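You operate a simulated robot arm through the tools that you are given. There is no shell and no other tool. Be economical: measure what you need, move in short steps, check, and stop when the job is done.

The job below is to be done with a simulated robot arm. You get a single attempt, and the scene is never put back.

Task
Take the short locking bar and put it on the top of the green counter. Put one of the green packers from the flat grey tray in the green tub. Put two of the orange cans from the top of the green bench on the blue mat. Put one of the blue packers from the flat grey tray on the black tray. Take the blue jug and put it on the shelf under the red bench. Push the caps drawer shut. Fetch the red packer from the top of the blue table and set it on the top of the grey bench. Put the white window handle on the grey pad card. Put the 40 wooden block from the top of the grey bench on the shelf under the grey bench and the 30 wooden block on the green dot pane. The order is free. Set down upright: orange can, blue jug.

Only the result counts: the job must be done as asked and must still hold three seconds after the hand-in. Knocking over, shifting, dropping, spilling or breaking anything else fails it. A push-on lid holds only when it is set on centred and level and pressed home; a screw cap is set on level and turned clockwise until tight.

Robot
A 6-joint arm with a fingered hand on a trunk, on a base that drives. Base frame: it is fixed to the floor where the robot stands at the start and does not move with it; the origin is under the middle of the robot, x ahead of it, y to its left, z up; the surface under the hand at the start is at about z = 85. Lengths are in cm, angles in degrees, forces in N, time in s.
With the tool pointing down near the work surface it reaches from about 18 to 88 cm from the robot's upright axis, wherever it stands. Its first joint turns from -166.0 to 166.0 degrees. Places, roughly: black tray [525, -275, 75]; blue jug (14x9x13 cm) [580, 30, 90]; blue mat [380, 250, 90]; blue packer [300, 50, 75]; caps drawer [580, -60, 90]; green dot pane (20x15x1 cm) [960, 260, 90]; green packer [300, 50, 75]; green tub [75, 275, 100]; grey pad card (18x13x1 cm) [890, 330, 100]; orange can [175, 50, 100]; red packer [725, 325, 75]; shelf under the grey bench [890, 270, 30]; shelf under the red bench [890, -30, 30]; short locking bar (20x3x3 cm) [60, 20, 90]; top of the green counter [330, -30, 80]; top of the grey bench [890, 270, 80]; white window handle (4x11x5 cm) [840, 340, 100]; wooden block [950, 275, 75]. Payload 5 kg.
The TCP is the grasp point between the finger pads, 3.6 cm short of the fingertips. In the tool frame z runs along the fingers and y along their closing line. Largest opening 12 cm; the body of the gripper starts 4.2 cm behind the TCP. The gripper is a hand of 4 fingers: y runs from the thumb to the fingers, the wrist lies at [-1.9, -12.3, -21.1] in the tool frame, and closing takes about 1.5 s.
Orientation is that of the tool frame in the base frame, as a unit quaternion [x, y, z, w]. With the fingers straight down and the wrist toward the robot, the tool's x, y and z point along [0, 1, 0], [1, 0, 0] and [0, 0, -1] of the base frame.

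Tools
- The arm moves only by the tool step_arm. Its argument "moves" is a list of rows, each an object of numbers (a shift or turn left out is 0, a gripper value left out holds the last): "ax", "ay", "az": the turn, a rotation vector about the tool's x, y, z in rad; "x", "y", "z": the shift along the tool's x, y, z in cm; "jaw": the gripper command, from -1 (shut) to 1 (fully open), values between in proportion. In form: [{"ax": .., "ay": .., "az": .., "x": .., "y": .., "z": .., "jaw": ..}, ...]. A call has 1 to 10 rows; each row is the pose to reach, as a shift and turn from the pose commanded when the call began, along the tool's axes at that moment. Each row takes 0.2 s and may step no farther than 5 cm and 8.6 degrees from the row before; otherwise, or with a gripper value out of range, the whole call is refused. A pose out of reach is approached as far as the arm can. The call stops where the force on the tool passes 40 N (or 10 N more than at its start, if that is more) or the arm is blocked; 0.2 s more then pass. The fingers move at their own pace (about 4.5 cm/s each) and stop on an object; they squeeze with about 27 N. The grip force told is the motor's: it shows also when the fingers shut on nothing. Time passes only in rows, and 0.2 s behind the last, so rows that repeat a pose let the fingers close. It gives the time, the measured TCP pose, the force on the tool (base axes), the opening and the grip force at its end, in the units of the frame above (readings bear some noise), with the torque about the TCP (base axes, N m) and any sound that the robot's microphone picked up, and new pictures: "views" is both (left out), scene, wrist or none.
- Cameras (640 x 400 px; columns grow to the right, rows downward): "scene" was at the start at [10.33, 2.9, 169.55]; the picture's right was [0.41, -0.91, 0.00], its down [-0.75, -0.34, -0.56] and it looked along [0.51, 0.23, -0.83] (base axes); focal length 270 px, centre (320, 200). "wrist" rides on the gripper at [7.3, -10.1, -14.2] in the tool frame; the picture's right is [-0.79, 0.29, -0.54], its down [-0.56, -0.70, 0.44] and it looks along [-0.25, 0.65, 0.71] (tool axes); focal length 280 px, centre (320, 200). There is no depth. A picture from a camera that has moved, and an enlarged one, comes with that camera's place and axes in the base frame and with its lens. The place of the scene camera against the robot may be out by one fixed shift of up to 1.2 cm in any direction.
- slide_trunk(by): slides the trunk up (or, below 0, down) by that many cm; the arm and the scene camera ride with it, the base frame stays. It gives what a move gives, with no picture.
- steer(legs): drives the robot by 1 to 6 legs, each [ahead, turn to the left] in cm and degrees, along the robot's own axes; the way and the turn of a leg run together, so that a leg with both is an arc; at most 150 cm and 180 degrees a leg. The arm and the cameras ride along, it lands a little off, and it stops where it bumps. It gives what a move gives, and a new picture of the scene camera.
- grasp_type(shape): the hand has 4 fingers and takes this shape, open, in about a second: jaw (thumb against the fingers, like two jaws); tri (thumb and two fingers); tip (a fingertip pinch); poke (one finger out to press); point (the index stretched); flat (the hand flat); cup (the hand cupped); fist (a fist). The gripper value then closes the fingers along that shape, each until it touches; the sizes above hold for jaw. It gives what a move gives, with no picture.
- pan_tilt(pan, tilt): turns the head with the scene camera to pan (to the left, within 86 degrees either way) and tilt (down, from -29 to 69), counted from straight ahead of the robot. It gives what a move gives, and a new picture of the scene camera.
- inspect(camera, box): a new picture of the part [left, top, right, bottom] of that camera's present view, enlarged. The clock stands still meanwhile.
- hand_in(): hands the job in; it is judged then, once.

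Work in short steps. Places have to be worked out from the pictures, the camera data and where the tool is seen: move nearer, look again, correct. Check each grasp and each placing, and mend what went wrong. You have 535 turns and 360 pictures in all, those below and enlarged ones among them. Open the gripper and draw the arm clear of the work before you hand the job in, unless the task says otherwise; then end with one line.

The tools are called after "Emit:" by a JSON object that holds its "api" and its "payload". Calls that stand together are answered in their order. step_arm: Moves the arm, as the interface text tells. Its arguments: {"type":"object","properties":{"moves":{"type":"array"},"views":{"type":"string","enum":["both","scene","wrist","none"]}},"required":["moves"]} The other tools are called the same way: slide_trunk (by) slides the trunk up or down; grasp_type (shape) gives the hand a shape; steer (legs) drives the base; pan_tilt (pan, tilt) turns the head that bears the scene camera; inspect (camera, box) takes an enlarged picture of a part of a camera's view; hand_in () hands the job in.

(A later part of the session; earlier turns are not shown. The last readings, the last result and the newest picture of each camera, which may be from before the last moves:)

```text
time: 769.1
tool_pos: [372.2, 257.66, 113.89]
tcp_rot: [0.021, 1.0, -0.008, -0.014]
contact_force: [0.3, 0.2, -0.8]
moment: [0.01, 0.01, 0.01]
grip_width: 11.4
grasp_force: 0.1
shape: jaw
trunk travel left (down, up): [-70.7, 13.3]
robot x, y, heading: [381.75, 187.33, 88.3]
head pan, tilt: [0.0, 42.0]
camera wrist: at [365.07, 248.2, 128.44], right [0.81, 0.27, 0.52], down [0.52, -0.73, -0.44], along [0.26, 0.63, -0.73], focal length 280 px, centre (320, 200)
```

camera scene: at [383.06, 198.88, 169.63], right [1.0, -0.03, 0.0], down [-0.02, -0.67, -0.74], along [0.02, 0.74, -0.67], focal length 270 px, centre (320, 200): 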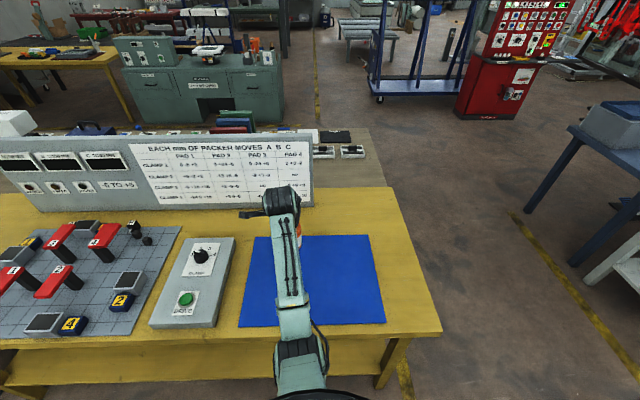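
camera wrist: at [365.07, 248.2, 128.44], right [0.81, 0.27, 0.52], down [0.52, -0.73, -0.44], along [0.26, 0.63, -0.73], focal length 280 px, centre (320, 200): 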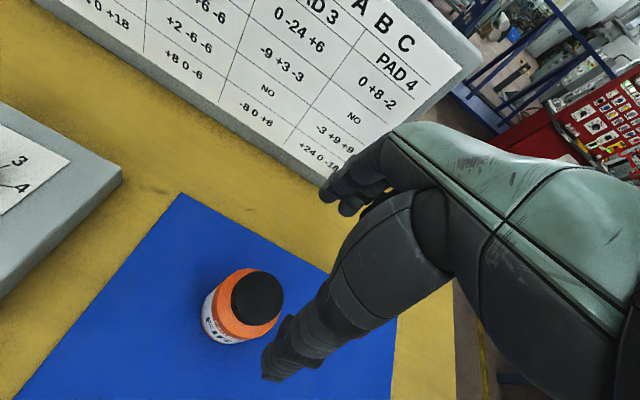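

Can 1 stands on the mat. I return for the SOFT can at ≈(178.7, 24).

Emit:
{"api": "step_arm", "payload": {"moves": [{"x": -3, "y": -4}, {"x": -6, "y": -8}, {"x": -9, "y": -11}], "views": "none"}}

Emit:
{"api": "steer", "payload": {"legs": [[-42, 0], [0, 91.6], [150, 0], [55, 0], [0, 90], [34, 0]]}}

Emit:
{"api": "inspect", "payload": {"camera": "wrist", "box": [0, 0, 640, 400]}}

```text
time: 769.9
tool_pos: [380.95, 246.28, 113.62]
tcp_rot: [0.019, 1.0, -0.007, -0.015]
contact_force: [0.0, -0.6, -0.4]
moment: [0.02, 0.01, 0.0]
grip_width: 11.4
grasp_force: 0.1
shape: jaw
out of reach, approached as far as the arm can: row 3
trunk travel left (down, up): [-70.7, 13.3]
robot x, y, heading: [382.33, 187.57, 88.6]
head pan, tilt: [0.0, 42.0]
```

```text
time: 794.6
tool_pos: [185.34, 47.89, 113.62]
tcp_rot: [1.0, 0.022, 0.014, -0.008]
contact_force: [0.3, 0.0, 0.2]
moment: [0.0, 0.02, -0.01]
grip_width: 11.38
grasp_force: 0.0
shape: jaw
trunk travel left (down, up): [-70.7, 13.3]
robot x, y, heading: [179.76, 106.69, -86.9]
head pan, tilt: [0.0, 42.0]
camera scene: at [181.04, 95.09, 169.64], right [-1.0, -0.05, 0.0], down [-0.04, 0.67, -0.74], along [0.04, -0.74, -0.67], focal length 270 px, centre (320, 200)
```

scene: 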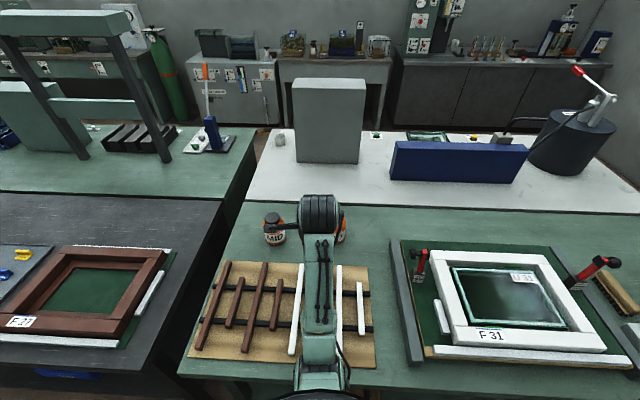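

```text
1.00 times, centred on (320, 200) of wrist (not enlarged: the box is as wide or as high as the picture)
camera zoom: at [191.92, 58.15, 128.07], right [-0.79, -0.33, 0.52], down [-0.58, 0.68, -0.45], along [-0.21, -0.65, -0.73], focal length 280 px, centre (320, 200)
```

zoom: 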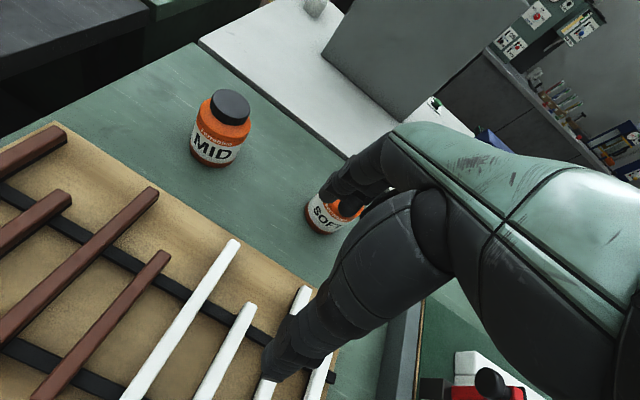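

SOFT is at about (178.5, 24.5). I extend over it at z≈106 and look.

Emit:
{"api": "step_arm", "payload": {"moves": [{"x": -1.5, "y": 4.5, "z": 1}, {"x": -3, "y": 9, "z": 2}, {"x": -4.5, "y": 13, "z": 4}, {"x": -6, "y": 17, "z": 6}, {"x": -7.8, "y": 20, "z": 7.5}, {"x": -7.8, "y": 20, "z": 7.5}], "views": "wrist"}}

```text
time: 796.0
tool_pos: [178.55, 28.0, 105.32]
tcp_rot: [1.0, 0.022, 0.013, -0.007]
contact_force: [0.4, 0.5, -0.3]
moment: [-0.02, -0.02, -0.02]
grip_width: 11.37
grasp_force: 0.1
shape: jaw
trunk travel left (down, up): [-70.7, 13.3]
robot x, y, heading: [179.42, 106.16, -87.0]
head pan, tilt: [0.0, 42.0]
camera wrist: at [185.08, 38.31, 119.92], right [-0.79, -0.33, 0.52], down [-0.58, 0.68, -0.45], along [-0.21, -0.65, -0.73], focal length 280 px, centre (320, 200)
```

wrist: 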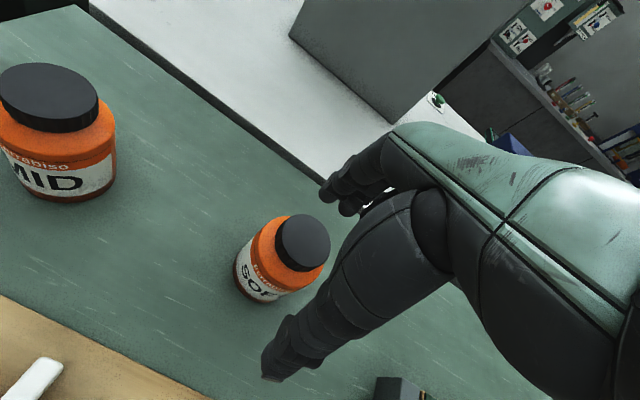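

SOFT's cap top ≈ (178.3, 23.8, 97). I correct and descend to TCP z≈94.2.

Emit:
{"api": "step_arm", "payload": {"moves": [{"x": -0.4, "y": 4}, {"x": -0.4, "y": 4, "z": 3}, {"x": -0.4, "y": 4, "z": 5}, {"x": -0.4, "y": 4, "z": 5}], "views": "wrist"}}

```text
time: 797.0
tool_pos: [178.5, 23.93, 100.41]
tcp_rot: [1.0, 0.021, 0.014, -0.008]
contact_force: [0.7, 0.5, 0.0]
moment: [0.0, 0.0, 0.03]
grip_width: 11.38
grasp_force: 0.1
shape: jaw
trunk travel left (down, up): [-70.7, 13.3]
robot x, y, heading: [179.28, 106.72, -86.9]
head pan, tilt: [0.0, 42.0]
camera wrist: at [184.97, 34.15, 114.98], right [-0.79, -0.33, 0.52], down [-0.58, 0.68, -0.45], along [-0.21, -0.65, -0.73], focal length 280 px, centre (320, 200)
```

wrist: 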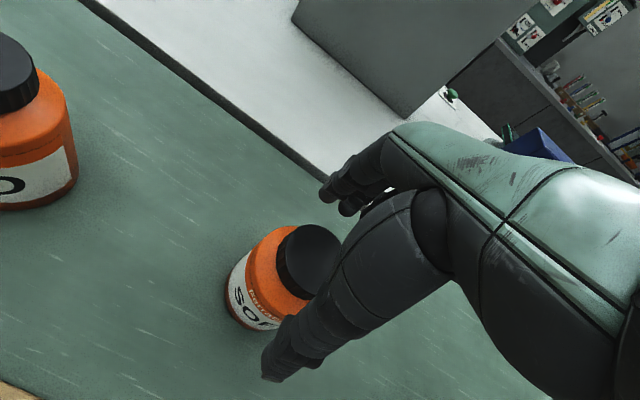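

Centred. I descend the last 6 cm and close.

Emit:
{"api": "step_arm", "payload": {"moves": [{"z": 2}, {"z": 4.5}, {"z": 6.2}, {"z": 6.2}, {"z": 6.2, "jaw": 0.3}, {"z": 6.2, "jaw": 0}, {"z": 6.2, "jaw": -1}, {"z": 6.2, "jaw": -1}, {"z": 6.2, "jaw": -1}, {"z": 6.2, "jaw": -1}], "views": "wrist"}}

```text
time: 799.2
tool_pos: [178.7, 23.78, 94.19]
tcp_rot: [1.0, 0.021, 0.014, -0.007]
contact_force: [0.0, 0.7, 0.1]
moment: [0.0, 0.03, 0.0]
grip_width: 7.08
grasp_force: 27.3
shape: jaw
trunk travel left (down, up): [-70.7, 13.3]
robot x, y, heading: [179.56, 106.47, -87.2]
head pan, tilt: [0.0, 42.0]
camera wrist: at [185.19, 33.99, 108.87], right [-0.79, -0.33, 0.52], down [-0.58, 0.68, -0.45], along [-0.21, -0.65, -0.73], focal length 280 px, centre (320, 200)
```

wrist: 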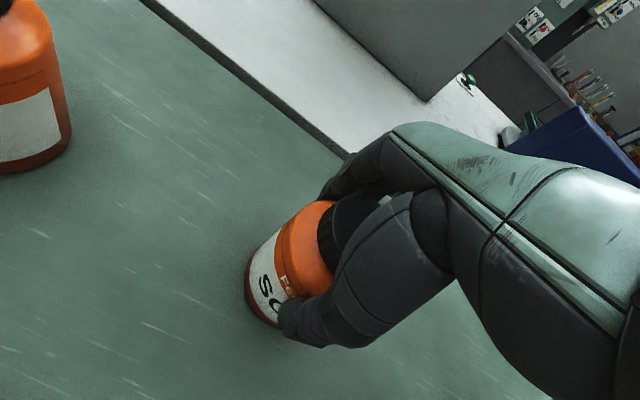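

Gripped. I lift, pull in and carry it to the mat.

Emit:
{"api": "step_arm", "payload": {"moves": [{"z": -2}, {"z": -6}, {"z": -10}, {"z": -14}, {"z": -18}, {"z": -18, "y": -4.5}, {"z": -18, "y": -9}, {"z": -18, "y": -13.5}, {"z": -18, "y": -18}, {"z": -18, "y": -22}], "views": "none"}}

Emit:
{"api": "steer", "payload": {"legs": [[-38, 0], [0, 86.9], [150, 0], [58, 0], [0, 90]]}}

Emit:
{"api": "pan_tilt", "payload": {"pan": 0, "tilt": 45}}

```text
time: 801.5
tool_pos: [177.41, 45.54, 112.57]
tcp_rot: [1.0, 0.021, 0.014, -0.006]
contact_force: [0.6, 0.8, -2.8]
moment: [0.01, -0.01, 0.0]
grip_width: 7.05
grasp_force: 26.9
shape: jaw
trunk travel left (down, up): [-70.7, 13.3]
robot x, y, heading: [179.51, 106.44, -86.9]
head pan, tilt: [0.0, 42.0]
```

```text
time: 824.0
tool_pos: [395.46, 198.15, 112.56]
tcp_rot: [0.027, 0.999, -0.007, -0.015]
contact_force: [-0.5, 0.1, -2.9]
moment: [0.0, 0.01, -0.02]
grip_width: 6.98
grasp_force: 27.0
shape: jaw
trunk travel left (down, up): [-70.7, 13.3]
robot x, y, heading: [387.46, 137.37, 87.7]
head pan, tilt: [0.0, 42.0]
camera scene: at [388.63, 148.93, 169.63], right [1.0, -0.04, 0.0], down [-0.03, -0.67, -0.74], along [0.03, 0.74, -0.67], focal length 270 px, centre (320, 200)
```

scene: 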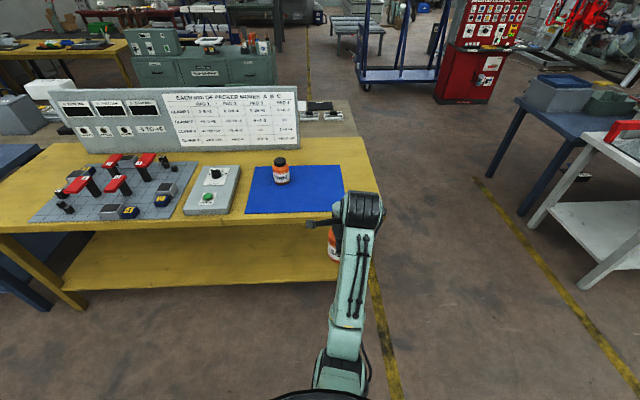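

```text
time: 824.6
tool_pos: [395.31, 198.17, 112.47]
tcp_rot: [0.028, 0.999, -0.006, -0.014]
contact_force: [0.2, -0.4, -2.6]
moment: [-0.01, -0.01, 0.0]
grip_width: 7.01
grasp_force: 27.0
shape: jaw
trunk travel left (down, up): [-70.7, 13.3]
robot x, y, heading: [387.14, 137.98, 87.6]
head pan, tilt: [0.0, 45.0]
camera scene: at [388.62, 148.7, 169.2], right [1.0, -0.04, 0.0], down [-0.03, -0.71, -0.71], along [0.03, 0.71, -0.71], focal length 270 px, centre (320, 200)
```

scene: 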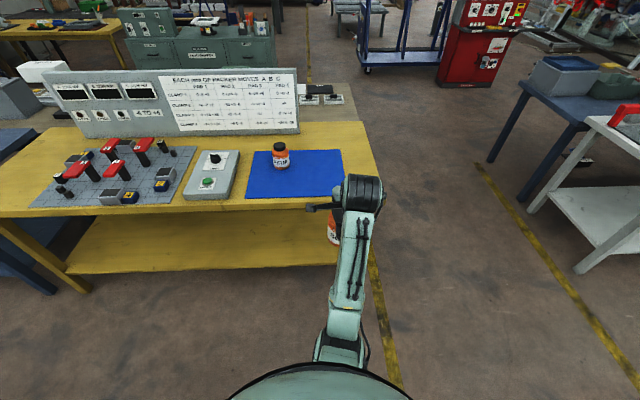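

I drive forward 48 cm and place can 2 at about (390, 248).

Emit:
{"api": "steer", "payload": {"legs": [[48, 0]]}}

Emit:
{"api": "step_arm", "payload": {"moves": [{"x": 4, "y": 1}, {"x": 7, "y": 2}, {"x": 7, "y": 2, "z": 4}, {"x": 7, "y": 2, "z": 8}, {"x": 7, "y": 2, "z": 12}, {"x": 7, "y": 2, "z": 15.5}, {"x": 7, "y": 2, "z": 15.5}]}}

```text
time: 827.6
tool_pos: [397.79, 245.68, 112.45]
tcp_rot: [0.029, 0.999, -0.007, -0.014]
contact_force: [1.2, -0.5, -2.8]
moment: [-0.01, 0.01, 0.01]
grip_width: 6.97
grasp_force: 27.4
shape: jaw
trunk travel left (down, up): [-70.7, 13.3]
robot x, y, heading: [389.41, 185.5, 87.1]
head pan, tilt: [0.0, 45.0]
camera scene: at [390.73, 196.2, 169.2], right [1.0, -0.04, 0.0], down [-0.03, -0.71, -0.71], along [0.03, 0.71, -0.71], focal length 270 px, centre (320, 200)
```

scene: 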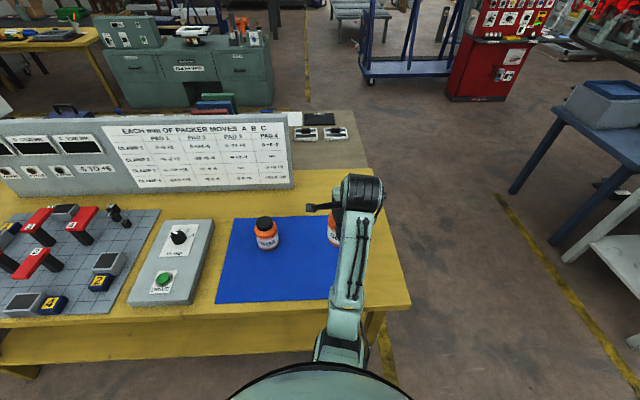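

```text
time: 829.2
tool_pos: [390.35, 247.64, 97.02]
tcp_rot: [0.029, 0.999, -0.006, -0.013]
contact_force: [0.7, 0.3, -3.5]
moment: [-0.01, 0.03, 0.02]
grip_width: 6.97
grasp_force: 26.6
shape: jaw
trunk travel left (down, up): [-70.7, 13.3]
robot x, y, heading: [389.51, 184.79, 87.4]
head pan, tilt: [0.0, 45.0]
camera scene: at [390.69, 196.23, 169.2], right [1.0, -0.04, 0.0], down [-0.03, -0.71, -0.71], along [0.03, 0.71, -0.71], focal length 270 px, centre (320, 200)
camera wrist: at [382.98, 238.21, 111.67], right [0.82, 0.25, 0.52], down [0.51, -0.74, -0.45], along [0.27, 0.63, -0.73], focal length 280 px, centre (320, 200)
```

scene: 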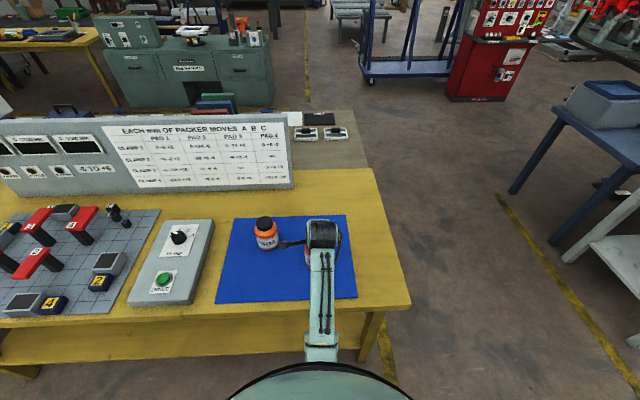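
wrist: 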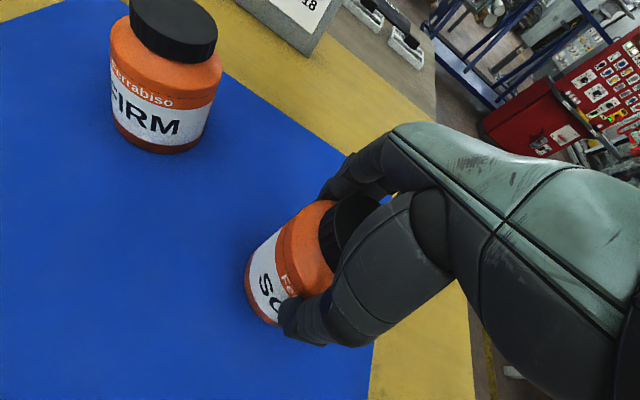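

Position good. I lower to contact.

Emit:
{"api": "step_arm", "payload": {"moves": [{"z": 1}, {"z": 1.8}, {"z": 2.2}, {"z": 2.2}], "views": "none"}}

```text
time: 830.2
tool_pos: [390.47, 247.72, 94.98]
tcp_rot: [0.03, 0.999, -0.007, -0.015]
contact_force: [-0.5, 0.3, -3.0]
moment: [-0.01, 0.04, 0.05]
grip_width: 6.95
grasp_force: 27.3
shape: jaw
trunk travel left (down, up): [-70.7, 13.3]
robot x, y, heading: [389.42, 184.79, 87.4]
head pan, tilt: [0.0, 45.0]
```

Emit:
{"api": "step_arm", "payload": {"moves": [{"z": 0.4}, {"z": 0.8}, {"z": 0.8}], "views": "none"}}

```text
time: 831.0
tool_pos: [390.32, 247.68, 94.62]
tcp_rot: [0.029, 0.999, -0.003, -0.014]
contact_force: [0.0, 1.0, 23.4]
moment: [0.08, -0.07, 0.02]
grip_width: 7.0
grasp_force: 26.9
shape: jaw
trunk travel left (down, up): [-70.7, 13.3]
robot x, y, heading: [389.15, 185.13, 87.4]
head pan, tilt: [0.0, 45.0]
```

Contact. I ease up a little, open and lift.

Emit:
{"api": "step_arm", "payload": {"moves": [{"z": -0.3}, {"z": -0.3, "jaw": 0.4}, {"z": -0.3, "jaw": 0.8}, {"z": -0.3, "jaw": 0.8}, {"z": -0.3, "jaw": 0.8}, {"z": -3}, {"z": -7}, {"z": -11}, {"z": -15}, {"z": -19}]}}

```text
time: 833.2
tool_pos: [390.83, 248.16, 113.15]
tcp_rot: [0.029, 0.999, -0.006, -0.014]
contact_force: [0.4, 0.2, -1.4]
moment: [-0.01, 0.0, 0.0]
grip_width: 10.77
grasp_force: 0.0
shape: jaw
trunk travel left (down, up): [-70.7, 13.3]
robot x, y, heading: [389.63, 184.78, 87.4]
head pan, tilt: [0.0, 45.0]
camera scene: at [390.73, 196.2, 169.19], right [1.0, -0.04, 0.0], down [-0.03, -0.71, -0.71], along [0.03, 0.71, -0.71], focal length 270 px, centre (320, 200)
camera wrist: at [383.4, 238.68, 127.74], right [0.82, 0.25, 0.52], down [0.51, -0.74, -0.45], along [0.27, 0.63, -0.73], focal length 280 px, centre (320, 200)
```

scene: 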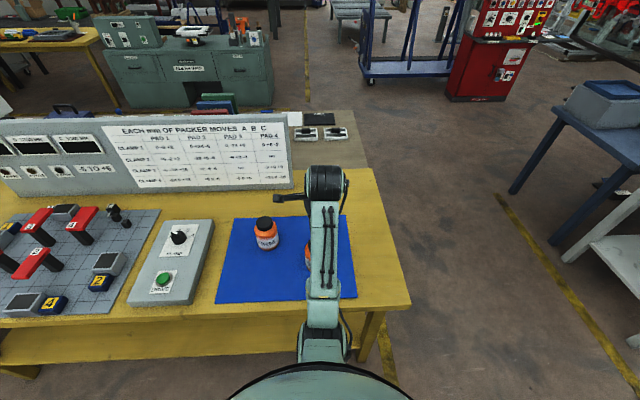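
wrist: 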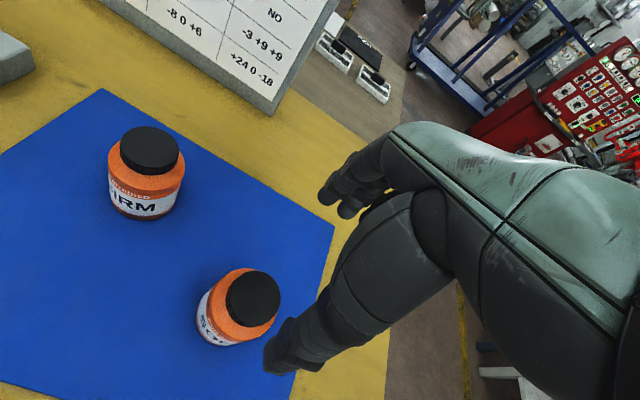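

Both cans stand on the mat. Last the blue packer: I go back to the tray.

Emit:
{"api": "steer", "payload": {"legs": [[-43, 0], [0, 92.6], [80, 0], [0, 90]]}}

Emit:
{"api": "pan_tilt", "payload": {"pan": 0, "tilt": 48}}

```text
time: 849.7
tool_pos: [311.02, 75.39, 113.15]
tcp_rot: [1.0, 0.011, 0.015, -0.007]
contact_force: [-0.7, 0.1, 0.8]
moment: [-0.01, -0.01, 0.0]
grip_width: 10.79
grasp_force: 0.0
shape: jaw
trunk travel left (down, up): [-70.7, 13.3]
robot x, y, heading: [307.68, 138.23, -87.7]
head pan, tilt: [0.0, 45.0]
camera scene: at [308.55, 127.29, 169.2], right [-1.0, -0.04, 0.0], down [-0.03, 0.71, -0.71], along [0.03, -0.71, -0.71], focal length 270 px, centre (320, 200)
```

scene: 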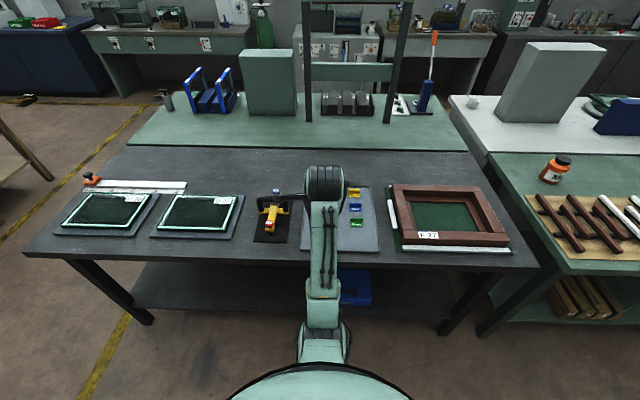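

```text
time: 850.3
tool_pos: [311.04, 75.47, 113.11]
tcp_rot: [1.0, 0.011, 0.013, -0.007]
contact_force: [0.6, 0.1, 0.3]
moment: [-0.05, -0.02, 0.01]
grip_width: 10.77
grasp_force: 0.1
shape: jaw
trunk travel left (down, up): [-70.7, 13.3]
robot x, y, heading: [307.0, 138.51, -88.1]
head pan, tilt: [0.0, 48.0]
camera scene: at [308.54, 127.54, 168.79], right [-1.0, -0.04, 0.0], down [-0.03, 0.74, -0.67], along [0.02, -0.67, -0.74], focal length 270 px, centre (320, 200)
```

scene: 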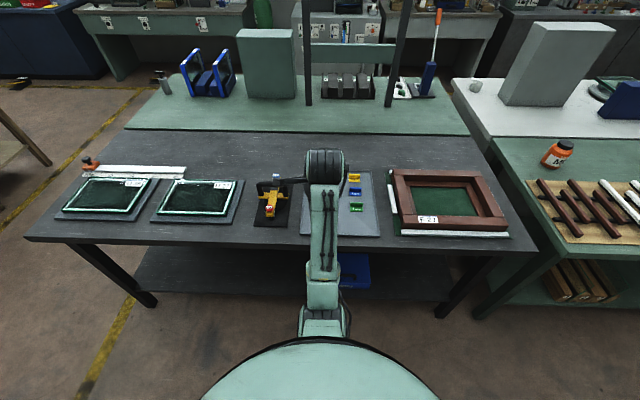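

Emit:
{"api": "steer", "payload": {"legs": [[18, 0]]}}

Emit:
{"api": "step_arm", "payload": {"moves": [{"z": 3, "jaw": -0.45}, {"z": 6}, {"z": 9}, {"z": 9}], "views": "wrist"}}

```text
time: 851.9
tool_pos: [311.51, 57.63, 113.14]
tcp_rot: [1.0, 0.01, 0.014, -0.008]
contact_force: [0.3, -0.3, 0.8]
moment: [0.01, -0.02, 0.02]
grip_width: 10.8
grasp_force: 0.1
shape: jaw
trunk travel left (down, up): [-70.7, 13.3]
robot x, y, heading: [307.67, 120.19, -88.3]
head pan, tilt: [0.0, 48.0]
camera scene: at [309.13, 109.64, 168.79], right [-1.0, -0.03, 0.0], down [-0.03, 0.74, -0.67], along [0.02, -0.67, -0.74], focal length 270 px, centre (320, 200)
```

scene: 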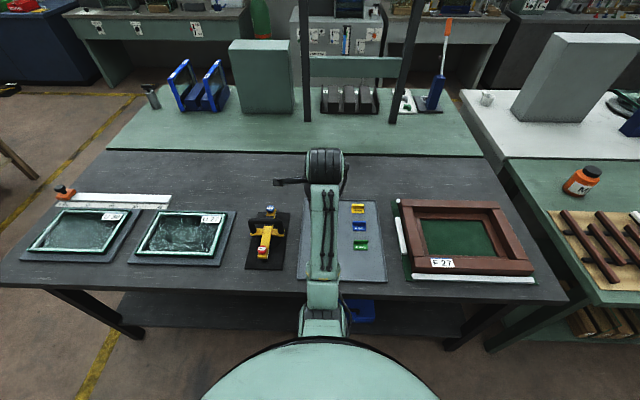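

```text
time: 852.9
tool_pos: [311.91, 57.76, 103.89]
tcp_rot: [1.0, 0.01, 0.015, -0.006]
contact_force: [0.3, -0.3, 0.6]
moment: [-0.01, -0.03, 0.01]
grip_width: 3.33
grasp_force: 0.0
shape: jaw
trunk travel left (down, up): [-70.7, 13.3]
robot x, y, heading: [307.73, 120.22, -88.4]
head pan, tilt: [0.0, 48.0]
camera wrist: at [318.68, 67.9, 118.58], right [-0.8, -0.31, 0.52], down [-0.56, 0.69, -0.45], along [-0.22, -0.65, -0.73], focal length 280 px, centre (320, 200)
```

wrist: 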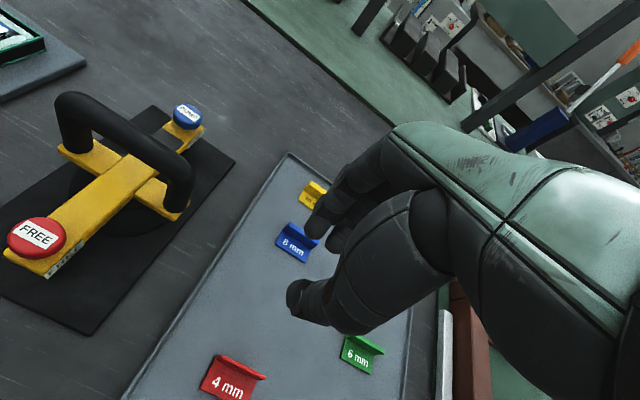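

Blue 8 mm: lip centre ≈ (309.5, 46.5), along x. I move over it and down to z≈92.

Emit:
{"api": "step_arm", "payload": {"moves": [{"x": -0.9, "y": 4}, {"x": -1.8, "y": 8}, {"x": -2.6, "y": 11.1}, {"x": -2.6, "y": 11.1, "z": 4}, {"x": -2.6, "y": 11.1, "z": 8}, {"x": -2.6, "y": 11.1, "z": 11}, {"x": -2.6, "y": 11.1, "z": 11}], "views": "wrist"}}

```text
time: 854.5
tool_pos: [309.83, 46.91, 92.87]
tcp_rot: [1.0, 0.012, 0.013, -0.007]
contact_force: [-0.8, 0.5, 0.0]
moment: [-0.02, -0.01, -0.01]
grip_width: 3.32
grasp_force: 0.0
shape: jaw
trunk travel left (down, up): [-70.7, 13.3]
robot x, y, heading: [308.28, 120.65, -88.1]
head pan, tilt: [0.0, 48.0]
camera wrist: at [316.5, 57.03, 107.5], right [-0.8, -0.31, 0.52], down [-0.56, 0.69, -0.45], along [-0.22, -0.65, -0.73], focal length 280 px, centre (320, 200)
```

wrist: 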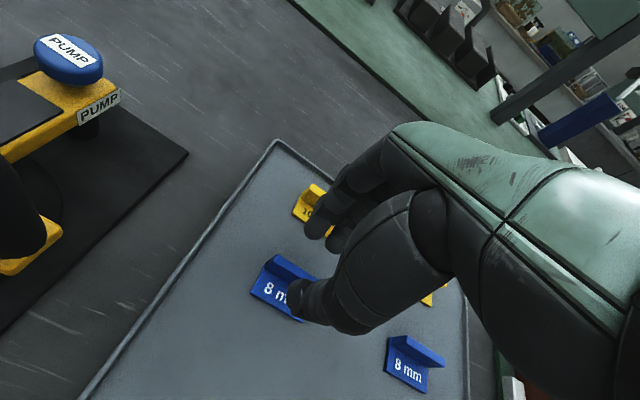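

Emit:
{"api": "step_arm", "payload": {"moves": [{"y": 0.4, "z": 1}, {"y": 0.4, "z": 2}, {"y": 0.4, "z": 2.8}, {"y": 0.4, "z": 2.8}], "views": "wrist"}}

```text
time: 855.5
tool_pos: [309.81, 46.34, 90.17]
tcp_rot: [1.0, 0.011, 0.014, -0.007]
contact_force: [0.1, 0.0, 0.4]
moment: [-0.03, -0.01, 0.0]
grip_width: 3.3
grasp_force: 0.1
shape: jaw
trunk travel left (down, up): [-70.7, 13.3]
robot x, y, heading: [307.72, 120.72, -88.4]
head pan, tilt: [0.0, 48.0]
camera wrist: at [316.43, 56.53, 104.68], right [-0.8, -0.31, 0.52], down [-0.56, 0.69, -0.45], along [-0.22, -0.65, -0.73], focal length 280 px, centre (320, 200)
```

wrist: 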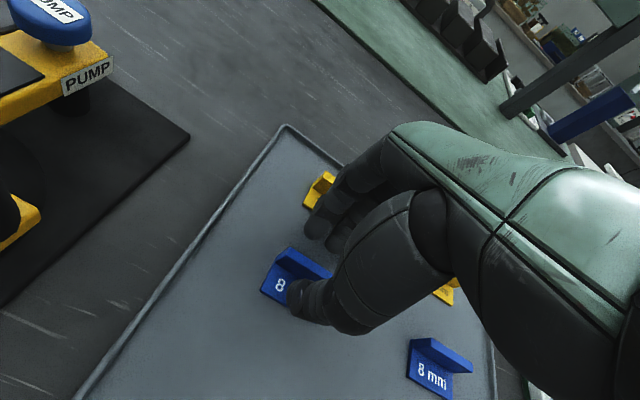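

Emit:
{"api": "step_arm", "payload": {"moves": [{"z": 0.4}, {"z": 0.7}, {"z": 0.7}], "views": "none"}}

```text
time: 856.3
tool_pos: [309.73, 46.42, 89.5]
tcp_rot: [1.0, 0.01, 0.014, -0.007]
contact_force: [0.1, 0.0, 5.1]
moment: [0.17, 0.0, 0.0]
grip_width: 3.32
grasp_force: 0.0
shape: jaw
trunk travel left (down, up): [-70.7, 13.3]
robot x, y, heading: [307.74, 120.53, -87.9]
head pan, tilt: [0.0, 48.0]
```

Thumb on the plate. I raise 0.25, close on the lip and lift.

Emit:
{"api": "step_arm", "payload": {"moves": [{"z": -0.25, "jaw": -0.6}, {"z": -0.25, "jaw": -1}, {"z": -0.25, "jaw": -1}, {"z": -0.25, "jaw": -1}, {"z": -0.25, "jaw": -1}, {"z": -0.25, "jaw": -1}, {"z": -2}, {"z": -5}, {"z": -9}, {"z": -13}], "views": "wrist"}}

```text
time: 858.5
tool_pos: [309.41, 46.27, 102.32]
tcp_rot: [1.0, 0.01, 0.014, -0.008]
contact_force: [0.1, 0.2, 0.4]
moment: [0.01, -0.01, -0.02]
grip_width: 0.26
grasp_force: 26.5
shape: jaw
trunk travel left (down, up): [-70.7, 13.3]
robot x, y, heading: [308.05, 120.51, -88.1]
head pan, tilt: [0.0, 48.0]
camera wrist: at [316.21, 56.45, 116.88], right [-0.8, -0.31, 0.52], down [-0.56, 0.7, -0.45], along [-0.22, -0.65, -0.73], focal length 280 px, centre (320, 200)
```

wrist: 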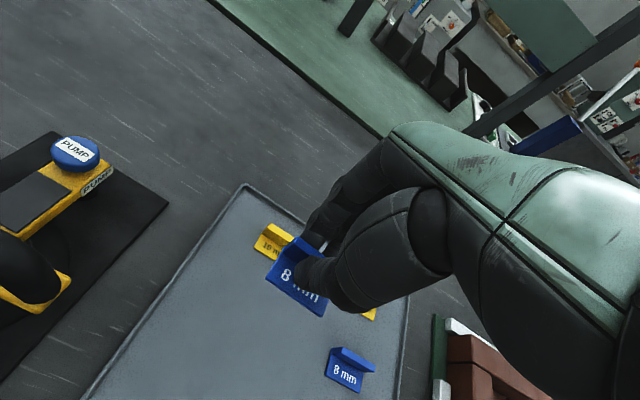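

Blue packer held. I drive to the right aisle toward the black tray at ≈(525, −275).

Emit:
{"api": "step_arm", "payload": {"moves": [{"z": -4}, {"z": -8}, {"z": -9, "y": -4}, {"z": -9, "y": -8}, {"z": -9, "y": -12}, {"z": -9, "y": -15}], "views": "none"}}

Emit:
{"api": "steer", "payload": {"legs": [[-28, 0], [0, 88], [150, 0], [38, 0], [0, -90]]}}

Emit:
{"api": "steer", "payload": {"legs": [[150, 0], [100, 0]]}}

Emit:
{"api": "pan_tilt", "payload": {"pan": 15, "tilt": 32}}

```text
time: 859.9
tool_pos: [308.82, 61.24, 111.66]
tcp_rot: [1.0, 0.01, 0.014, -0.006]
contact_force: [-1.0, -0.5, -0.5]
moment: [-0.01, -0.02, 0.02]
grip_width: 0.22
grasp_force: 27.1
shape: jaw
trunk travel left (down, up): [-70.7, 13.3]
robot x, y, heading: [307.56, 120.78, -88.0]
head pan, tilt: [0.0, 48.0]
```

```text
time: 880.9
tool_pos: [493.95, 88.97, 111.68]
tcp_rot: [1.0, 0.0, 0.014, -0.007]
contact_force: [-0.2, -0.5, -1.6]
moment: [-0.04, -0.03, 0.02]
grip_width: 0.23
grasp_force: 27.1
shape: jaw
trunk travel left (down, up): [-70.7, 13.3]
robot x, y, heading: [494.47, 148.5, -89.5]
head pan, tilt: [0.0, 48.0]
camera scene: at [495.34, 137.57, 168.78], right [-1.0, -0.01, 0.0], down [-0.01, 0.74, -0.67], along [0.01, -0.67, -0.74], focal length 270 px, centre (320, 200)
```

scene: 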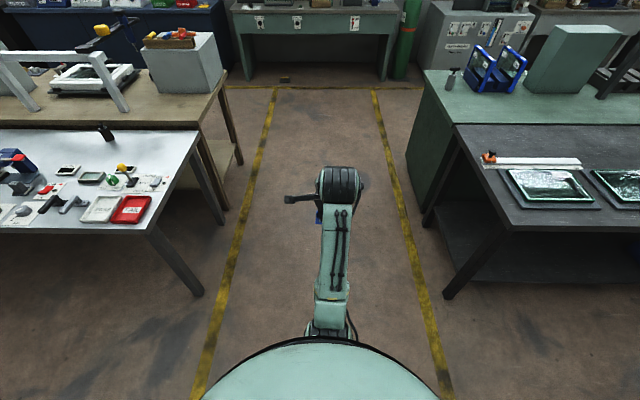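

```text
time: 894.1
tool_pos: [494.22, -156.2, 111.58]
tcp_rot: [1.0, -0.008, 0.015, -0.006]
contact_force: [-0.7, -0.2, -0.2]
moment: [0.04, 0.0, 0.0]
grip_width: 0.21
grasp_force: 27.2
shape: jaw
trunk travel left (down, up): [-70.7, 13.3]
robot x, y, heading: [495.7, -96.84, -90.3]
head pan, tilt: [0.0, 48.0]
camera scene: at [496.27, -107.68, 168.78], right [-1.0, 0.0, 0.0], down [0.0, 0.74, -0.67], along [0.0, -0.67, -0.74], focal length 270 px, centre (320, 200)
```

scene: 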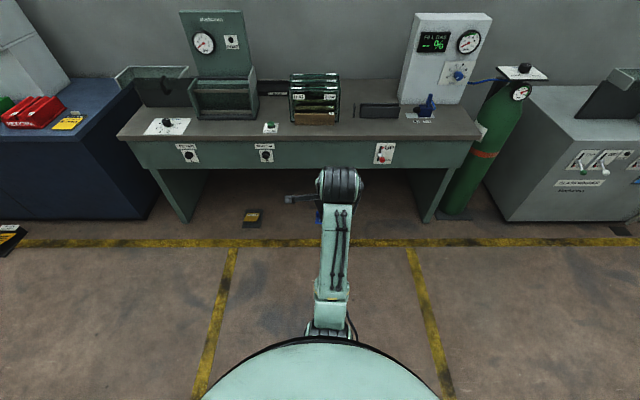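

```text
time: 894.9
tool_pos: [494.19, -156.2, 111.61]
tcp_rot: [1.0, -0.007, 0.014, -0.007]
contact_force: [0.3, -0.2, 0.3]
moment: [-0.03, -0.03, -0.01]
grip_width: 0.21
grasp_force: 27.3
shape: jaw
trunk travel left (down, up): [-70.7, 13.3]
robot x, y, heading: [495.48, -96.91, -90.5]
head pan, tilt: [15.0, 32.0]
camera scene: at [498.58, -108.45, 171.14], right [-0.97, -0.26, 0.0], down [-0.14, 0.51, -0.85], along [0.22, -0.82, -0.53], focal length 270 px, centre (320, 200)
```

scene: 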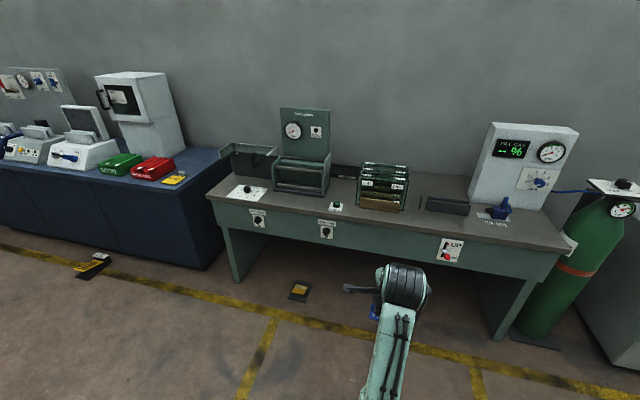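

Emit:
{"api": "inspect", "payload": {"camera": "scene", "box": [200, 130, 480, 260]}}

```text
2.29 times, centred on (340, 195) of scene
camera zoom: at [498.58, -108.45, 171.14], right [-0.97, -0.26, 0.0], down [-0.14, 0.51, -0.85], along [0.22, -0.82, -0.53], focal length 618 px, centre (274, 211)
```

zoom: 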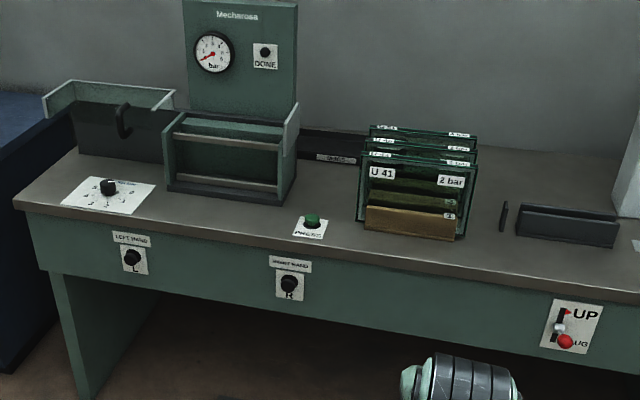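

The black tray is behind, between the gauge box (x>533) and the plates (x<513), near (524, −273). I go closer and look.

Emit:
{"api": "steer", "payload": {"legs": [[0, 20], [80, 0], [0, -20]]}}

Emit:
{"api": "pan_tilt", "payload": {"pan": 0, "tilt": 45}}

Emit:
{"api": "inspect", "payload": {"camera": "scene", "box": [220, 40, 420, 200]}}

```text
time: 902.2
tool_pos: [524.57, -232.71, 111.65]
tcp_rot: [1.0, 0.002, 0.014, -0.007]
contact_force: [-1.0, -0.3, -0.4]
moment: [0.03, -0.02, 0.01]
grip_width: 0.2
grasp_force: 27.3
shape: jaw
trunk travel left (down, up): [-70.7, 13.3]
robot x, y, heading: [524.56, -173.54, -89.2]
head pan, tilt: [15.0, 32.0]
camera scene: at [527.9, -184.95, 171.15], right [-0.96, -0.28, 0.0], down [-0.15, 0.51, -0.85], along [0.24, -0.81, -0.53], focal length 270 px, centre (320, 200)
```

scene: 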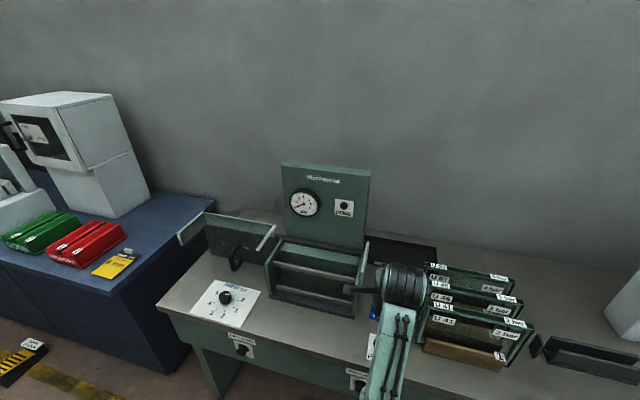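

```text
time: 903.0
tool_pos: [524.54, -232.8, 111.56]
tcp_rot: [1.0, 0.003, 0.014, -0.007]
contact_force: [-0.2, 0.7, 0.5]
moment: [-0.01, 0.0, 0.0]
grip_width: 0.2
grasp_force: 27.2
shape: jaw
trunk travel left (down, up): [-70.7, 13.3]
robot x, y, heading: [524.73, -173.18, -88.8]
head pan, tilt: [0.0, 45.0]
camera scene: at [525.59, -184.46, 169.21], right [-1.0, -0.02, 0.0], down [-0.01, 0.71, -0.71], along [0.01, -0.71, -0.71], focal length 270 px, centre (320, 200)
```

scene: 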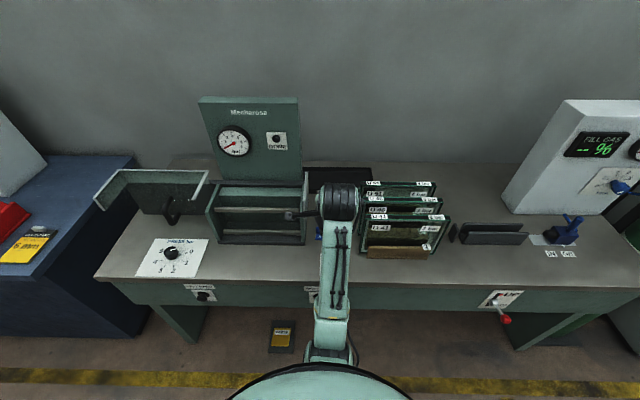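

```text
2.50 times, centred on (320, 120) of scene
camera zoom: at [525.59, -184.46, 169.21], right [-1.0, -0.02, 0.0], down [-0.01, 0.71, -0.71], along [0.01, -0.71, -0.71], focal length 676 px, centre (320, 400)
```

zoom: 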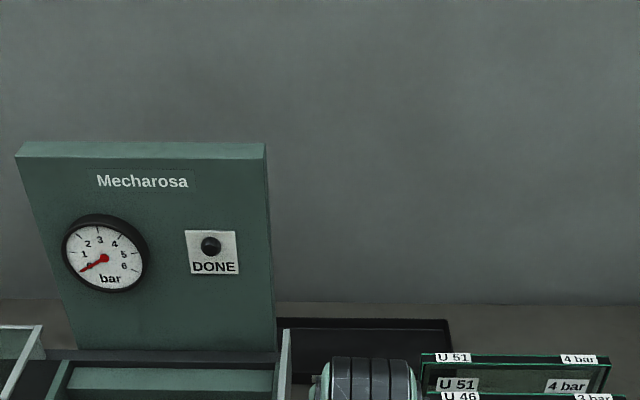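

The tray spans x≈502–535, y≈−266…−288; the gap in front is x 513–531. I shift to x≈520, then drive 22 cm forward with the hand high.

Emit:
{"api": "step_arm", "payload": {"moves": [{"x": -2.2}, {"x": -4.3}, {"x": -4.3}], "views": "none"}}

Emit:
{"api": "steer", "payload": {"legs": [[21, 0]]}}

Emit:
{"api": "inspect", "payload": {"camera": "wrist", "box": [0, 0, 640, 400]}}

```text
time: 903.8
tool_pos: [520.38, -232.8, 111.5]
tcp_rot: [1.0, 0.003, 0.014, -0.007]
contact_force: [-0.1, 0.4, -1.2]
moment: [0.0, -0.01, 0.04]
grip_width: 0.23
grasp_force: 27.2
shape: jaw
trunk travel left (down, up): [-70.7, 13.3]
robot x, y, heading: [524.37, -173.73, -88.7]
head pan, tilt: [0.0, 45.0]
```

```text
time: 905.5
tool_pos: [520.51, -253.76, 111.38]
tcp_rot: [1.0, 0.002, 0.015, -0.008]
contact_force: [-0.7, -0.1, 0.1]
moment: [0.01, -0.03, 0.0]
grip_width: 0.22
grasp_force: 27.3
shape: jaw
trunk travel left (down, up): [-70.7, 13.3]
robot x, y, heading: [525.22, -194.2, -89.0]
head pan, tilt: [0.0, 45.0]
camera scene: at [525.93, -205.46, 169.21], right [-1.0, -0.02, 0.0], down [-0.01, 0.71, -0.71], along [0.01, -0.71, -0.71], focal length 270 px, centre (320, 200)
```

scene: 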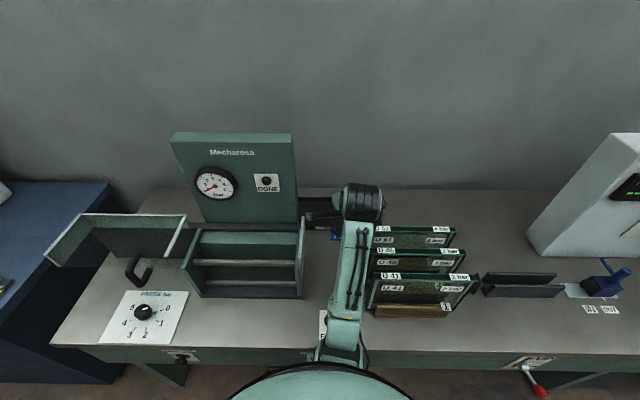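

```text
1.00 times, centred on (320, 200) of wrist (not enlarged: the box is as wide or as high as the picture)
camera zoom: at [527.34, -243.75, 126.01], right [-0.8, -0.3, 0.52], down [-0.55, 0.7, -0.45], along [-0.23, -0.64, -0.73], focal length 280 px, centre (320, 200)
```

zoom: 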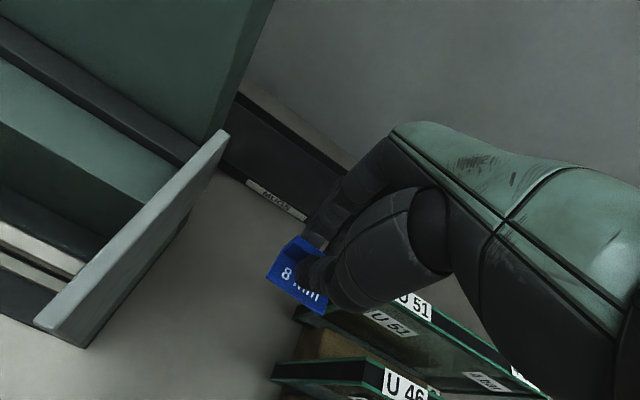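

Tray front rim is at y≈−271, back −290. I nudge the base 3 cm forward and extend at full height to (521, −279.5), then look.

Emit:
{"api": "steer", "payload": {"legs": [[3, 0]]}}

Emit:
{"api": "step_arm", "payload": {"moves": [{"x": 0.3, "y": 4}, {"x": 0.5, "y": 8}, {"x": 0.5, "y": 12}, {"x": 0.5, "y": 16}, {"x": 0.5, "y": 20}, {"x": 0.5, "y": 22.7}, {"x": 0.5, "y": 22.7}]}}

```text
time: 906.4
tool_pos: [520.51, -256.44, 111.55]
tcp_rot: [1.0, 0.002, 0.014, -0.005]
contact_force: [-0.4, -0.1, -0.1]
moment: [-0.02, 0.04, 0.03]
grip_width: 0.22
grasp_force: 27.2
shape: jaw
trunk travel left (down, up): [-70.7, 13.3]
robot x, y, heading: [524.87, -196.96, -89.2]
head pan, tilt: [0.0, 45.0]
camera scene: at [525.97, -208.12, 169.23], right [-1.0, -0.02, 0.0], down [-0.01, 0.71, -0.71], along [0.01, -0.71, -0.71], focal length 270 px, centre (320, 200)
```

scene: 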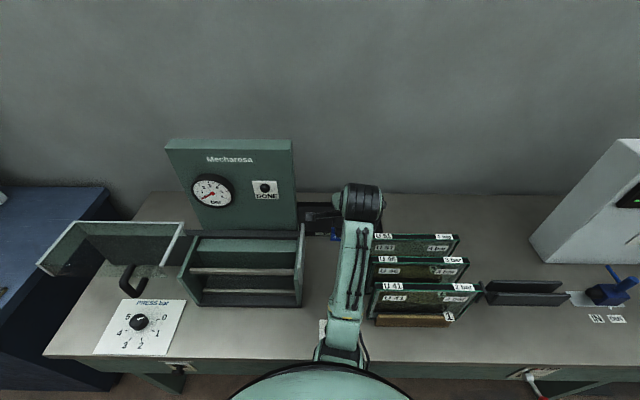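

```text
time: 908.0
tool_pos: [521.4, -279.49, 111.15]
tcp_rot: [1.0, 0.001, 0.014, -0.006]
contact_force: [0.3, -0.4, 0.0]
moment: [-0.01, 0.0, -0.01]
grip_width: 0.2
grasp_force: 27.3
shape: jaw
trunk travel left (down, up): [-70.7, 13.3]
robot x, y, heading: [524.79, -197.32, -89.4]
head pan, tilt: [0.0, 45.0]
camera scene: at [525.97, -208.4, 169.21], right [-1.0, -0.02, 0.0], down [-0.01, 0.71, -0.71], along [0.01, -0.71, -0.71], focal length 270 px, centre (320, 200)
camera wrist: at [528.19, -269.49, 125.83], right [-0.8, -0.3, 0.52], down [-0.55, 0.7, -0.45], along [-0.23, -0.64, -0.73], focal length 280 px, centre (320, 200)
```

scene: 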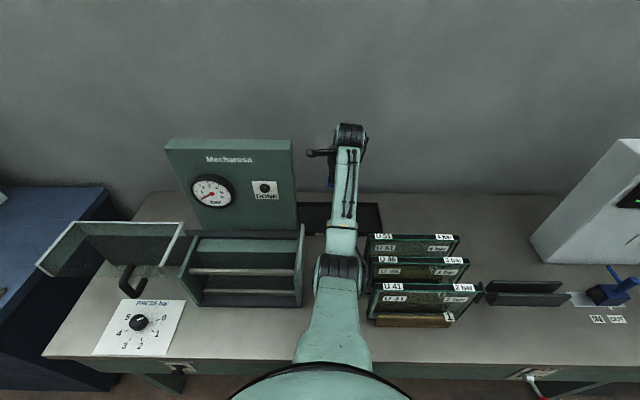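
wrist: 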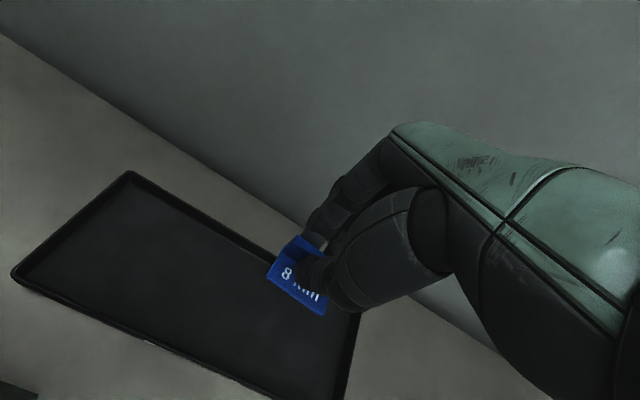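

Over the tray (x 500–542, y −273…−290). I shift 1.5 cm further back and lower with the trunk 17 cm.

Emit:
{"api": "step_arm", "payload": {"moves": [{"y": 0.8}, {"y": 1.5}, {"y": 1.5}], "views": "none"}}

Emit:
{"api": "slide_trunk", "payload": {"by": -17}}

Emit:
{"api": "inspect", "payload": {"camera": "wrist", "box": [0, 0, 640, 400]}}

```text
time: 908.8
tool_pos: [521.23, -280.83, 111.21]
tcp_rot: [1.0, 0.002, 0.014, -0.007]
contact_force: [-0.1, -0.2, 0.3]
moment: [-0.01, -0.02, -0.01]
grip_width: 0.21
grasp_force: 26.7
shape: jaw
trunk travel left (down, up): [-70.7, 13.3]
robot x, y, heading: [524.88, -197.17, -89.0]
head pan, tilt: [0.0, 45.0]
```

```text
time: 910.7
tool_pos: [521.22, -281.0, 94.2]
tcp_rot: [1.0, 0.002, 0.013, -0.007]
contact_force: [0.6, 1.0, 0.2]
moment: [0.0, 0.03, -0.02]
grip_width: 0.21
grasp_force: 27.0
shape: jaw
trunk travel left (down, up): [-53.7, 30.3]
robot x, y, heading: [524.55, -197.38, -89.2]
head pan, tilt: [0.0, 45.0]
```

```text
1.00 times, centred on (320, 200) of wrist (not enlarged: the box is as wide or as high as the picture)
camera zoom: at [528.07, -270.96, 108.76], right [-0.8, -0.3, 0.52], down [-0.55, 0.7, -0.45], along [-0.23, -0.64, -0.73], focal length 280 px, centre (320, 200)
```

zoom: 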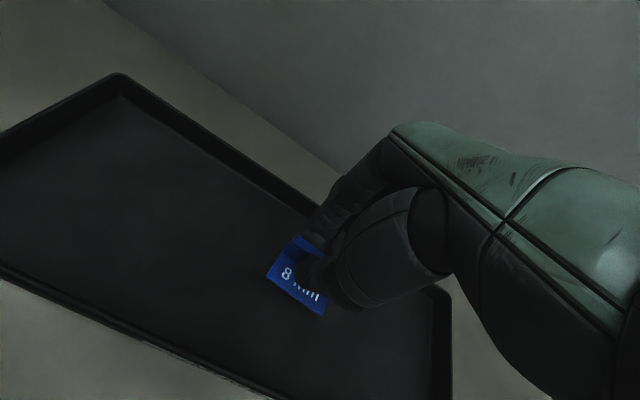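

Emit:
{"api": "slide_trunk", "payload": {"by": -3}}

Emit:
{"api": "slide_trunk", "payload": {"by": -0.7}}

```text
time: 911.4
tool_pos: [521.31, -280.97, 91.19]
tcp_rot: [1.0, 0.002, 0.014, -0.008]
contact_force: [0.0, -0.9, -0.3]
moment: [0.03, 0.0, 0.03]
grip_width: 0.19
grasp_force: 27.3
shape: jaw
trunk travel left (down, up): [-50.7, 33.3]
robot x, y, heading: [524.93, -197.48, -89.2]
head pan, tilt: [0.0, 45.0]
```

```text
time: 912.0
tool_pos: [521.22, -281.0, 90.42]
tcp_rot: [1.0, 0.001, 0.014, -0.007]
contact_force: [0.5, -0.5, 0.3]
moment: [0.0, -0.01, -0.01]
grip_width: 0.2
grasp_force: 27.1
shape: jaw
trunk travel left (down, up): [-50.0, 34.0]
robot x, y, heading: [524.61, -197.35, -89.2]
head pan, tilt: [0.0, 45.0]
```

Emit:
{"api": "slide_trunk", "payload": {"by": -0.6}}

Emit:
{"api": "slide_trunk", "payload": {"by": -0.4}}

Emit:
{"api": "inspect", "payload": {"camera": "wrist", "box": [200, 180, 440, 330]}}

```text
time: 912.5
tool_pos: [521.17, -280.97, 89.87]
tcp_rot: [1.0, 0.002, 0.015, -0.007]
contact_force: [-0.3, 0.4, 0.2]
moment: [0.01, 0.03, 0.0]
grip_width: 0.21
grasp_force: 27.0
shape: jaw
trunk travel left (down, up): [-49.4, 34.6]
robot x, y, heading: [525.25, -197.73, -88.7]
head pan, tilt: [0.0, 45.0]
```

```text
time: 913.1
tool_pos: [521.15, -280.92, 89.61]
tcp_rot: [1.0, 0.002, 0.014, -0.006]
contact_force: [-0.2, 0.8, 6.2]
moment: [0.01, -0.05, 0.01]
grip_width: 0.24
grasp_force: 27.3
shape: jaw
trunk travel left (down, up): [-49.0, 35.0]
robot x, y, heading: [524.94, -196.97, -88.9]
head pan, tilt: [0.0, 45.0]
```

```text
2.67 times, centred on (320, 255) of wrist
camera zoom: at [528.06, -270.92, 104.18], right [-0.8, -0.3, 0.52], down [-0.55, 0.7, -0.45], along [-0.23, -0.65, -0.73], focal length 748 px, centre (320, 53)
```

zoom: 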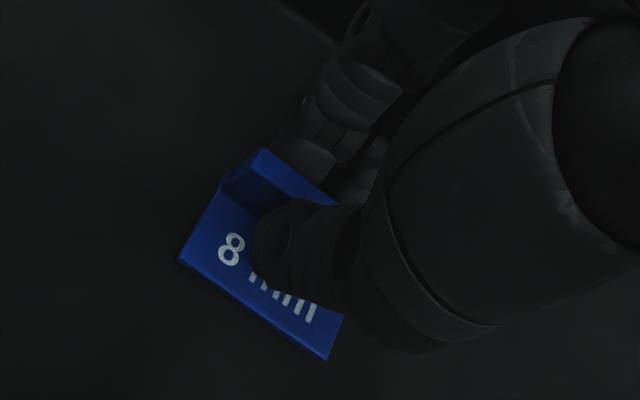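

Contact (6 N) with the tray floor. I open slightly and lift out.

Emit:
{"api": "step_arm", "payload": {"moves": [{"jaw": -0.8}, {"jaw": -0.6}, {"jaw": -0.55}, {"jaw": -0.55}, {"jaw": -0.55}], "views": "none"}}

Emit:
{"api": "slide_trunk", "payload": {"by": 21}}

Emit:
{"api": "inspect", "payload": {"camera": "wrist", "box": [0, 0, 640, 400]}}

```text
time: 914.3
tool_pos: [521.19, -280.98, 89.53]
tcp_rot: [1.0, 0.001, 0.014, -0.006]
contact_force: [-0.4, -1.0, 6.8]
moment: [0.13, -0.06, -0.01]
grip_width: 2.69
grasp_force: 0.1
shape: jaw
trunk travel left (down, up): [-49.0, 35.0]
robot x, y, heading: [524.52, -197.46, -89.3]
head pan, tilt: [0.0, 45.0]
```

```text
time: 916.5
tool_pos: [521.09, -281.07, 110.46]
tcp_rot: [1.0, 0.002, 0.014, -0.007]
contact_force: [-0.7, 0.3, 0.0]
moment: [-0.06, 0.01, 0.0]
grip_width: 2.7
grasp_force: 0.2
shape: jaw
trunk travel left (down, up): [-70.0, 14.0]
robot x, y, heading: [524.67, -197.4, -89.2]
head pan, tilt: [0.0, 45.0]
```

```text
1.00 times, centred on (320, 200) of wrist (not enlarged: the box is as wide or as high as the picture)
camera zoom: at [528.07, -270.98, 125.03], right [-0.8, -0.3, 0.52], down [-0.55, 0.7, -0.45], along [-0.23, -0.64, -0.73], focal length 280 px, centre (320, 200)
```

zoom: 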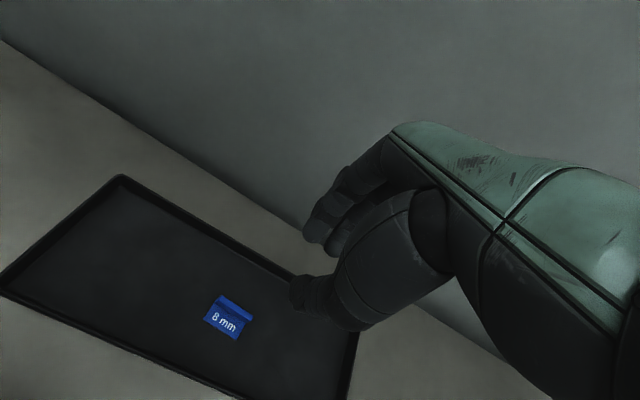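

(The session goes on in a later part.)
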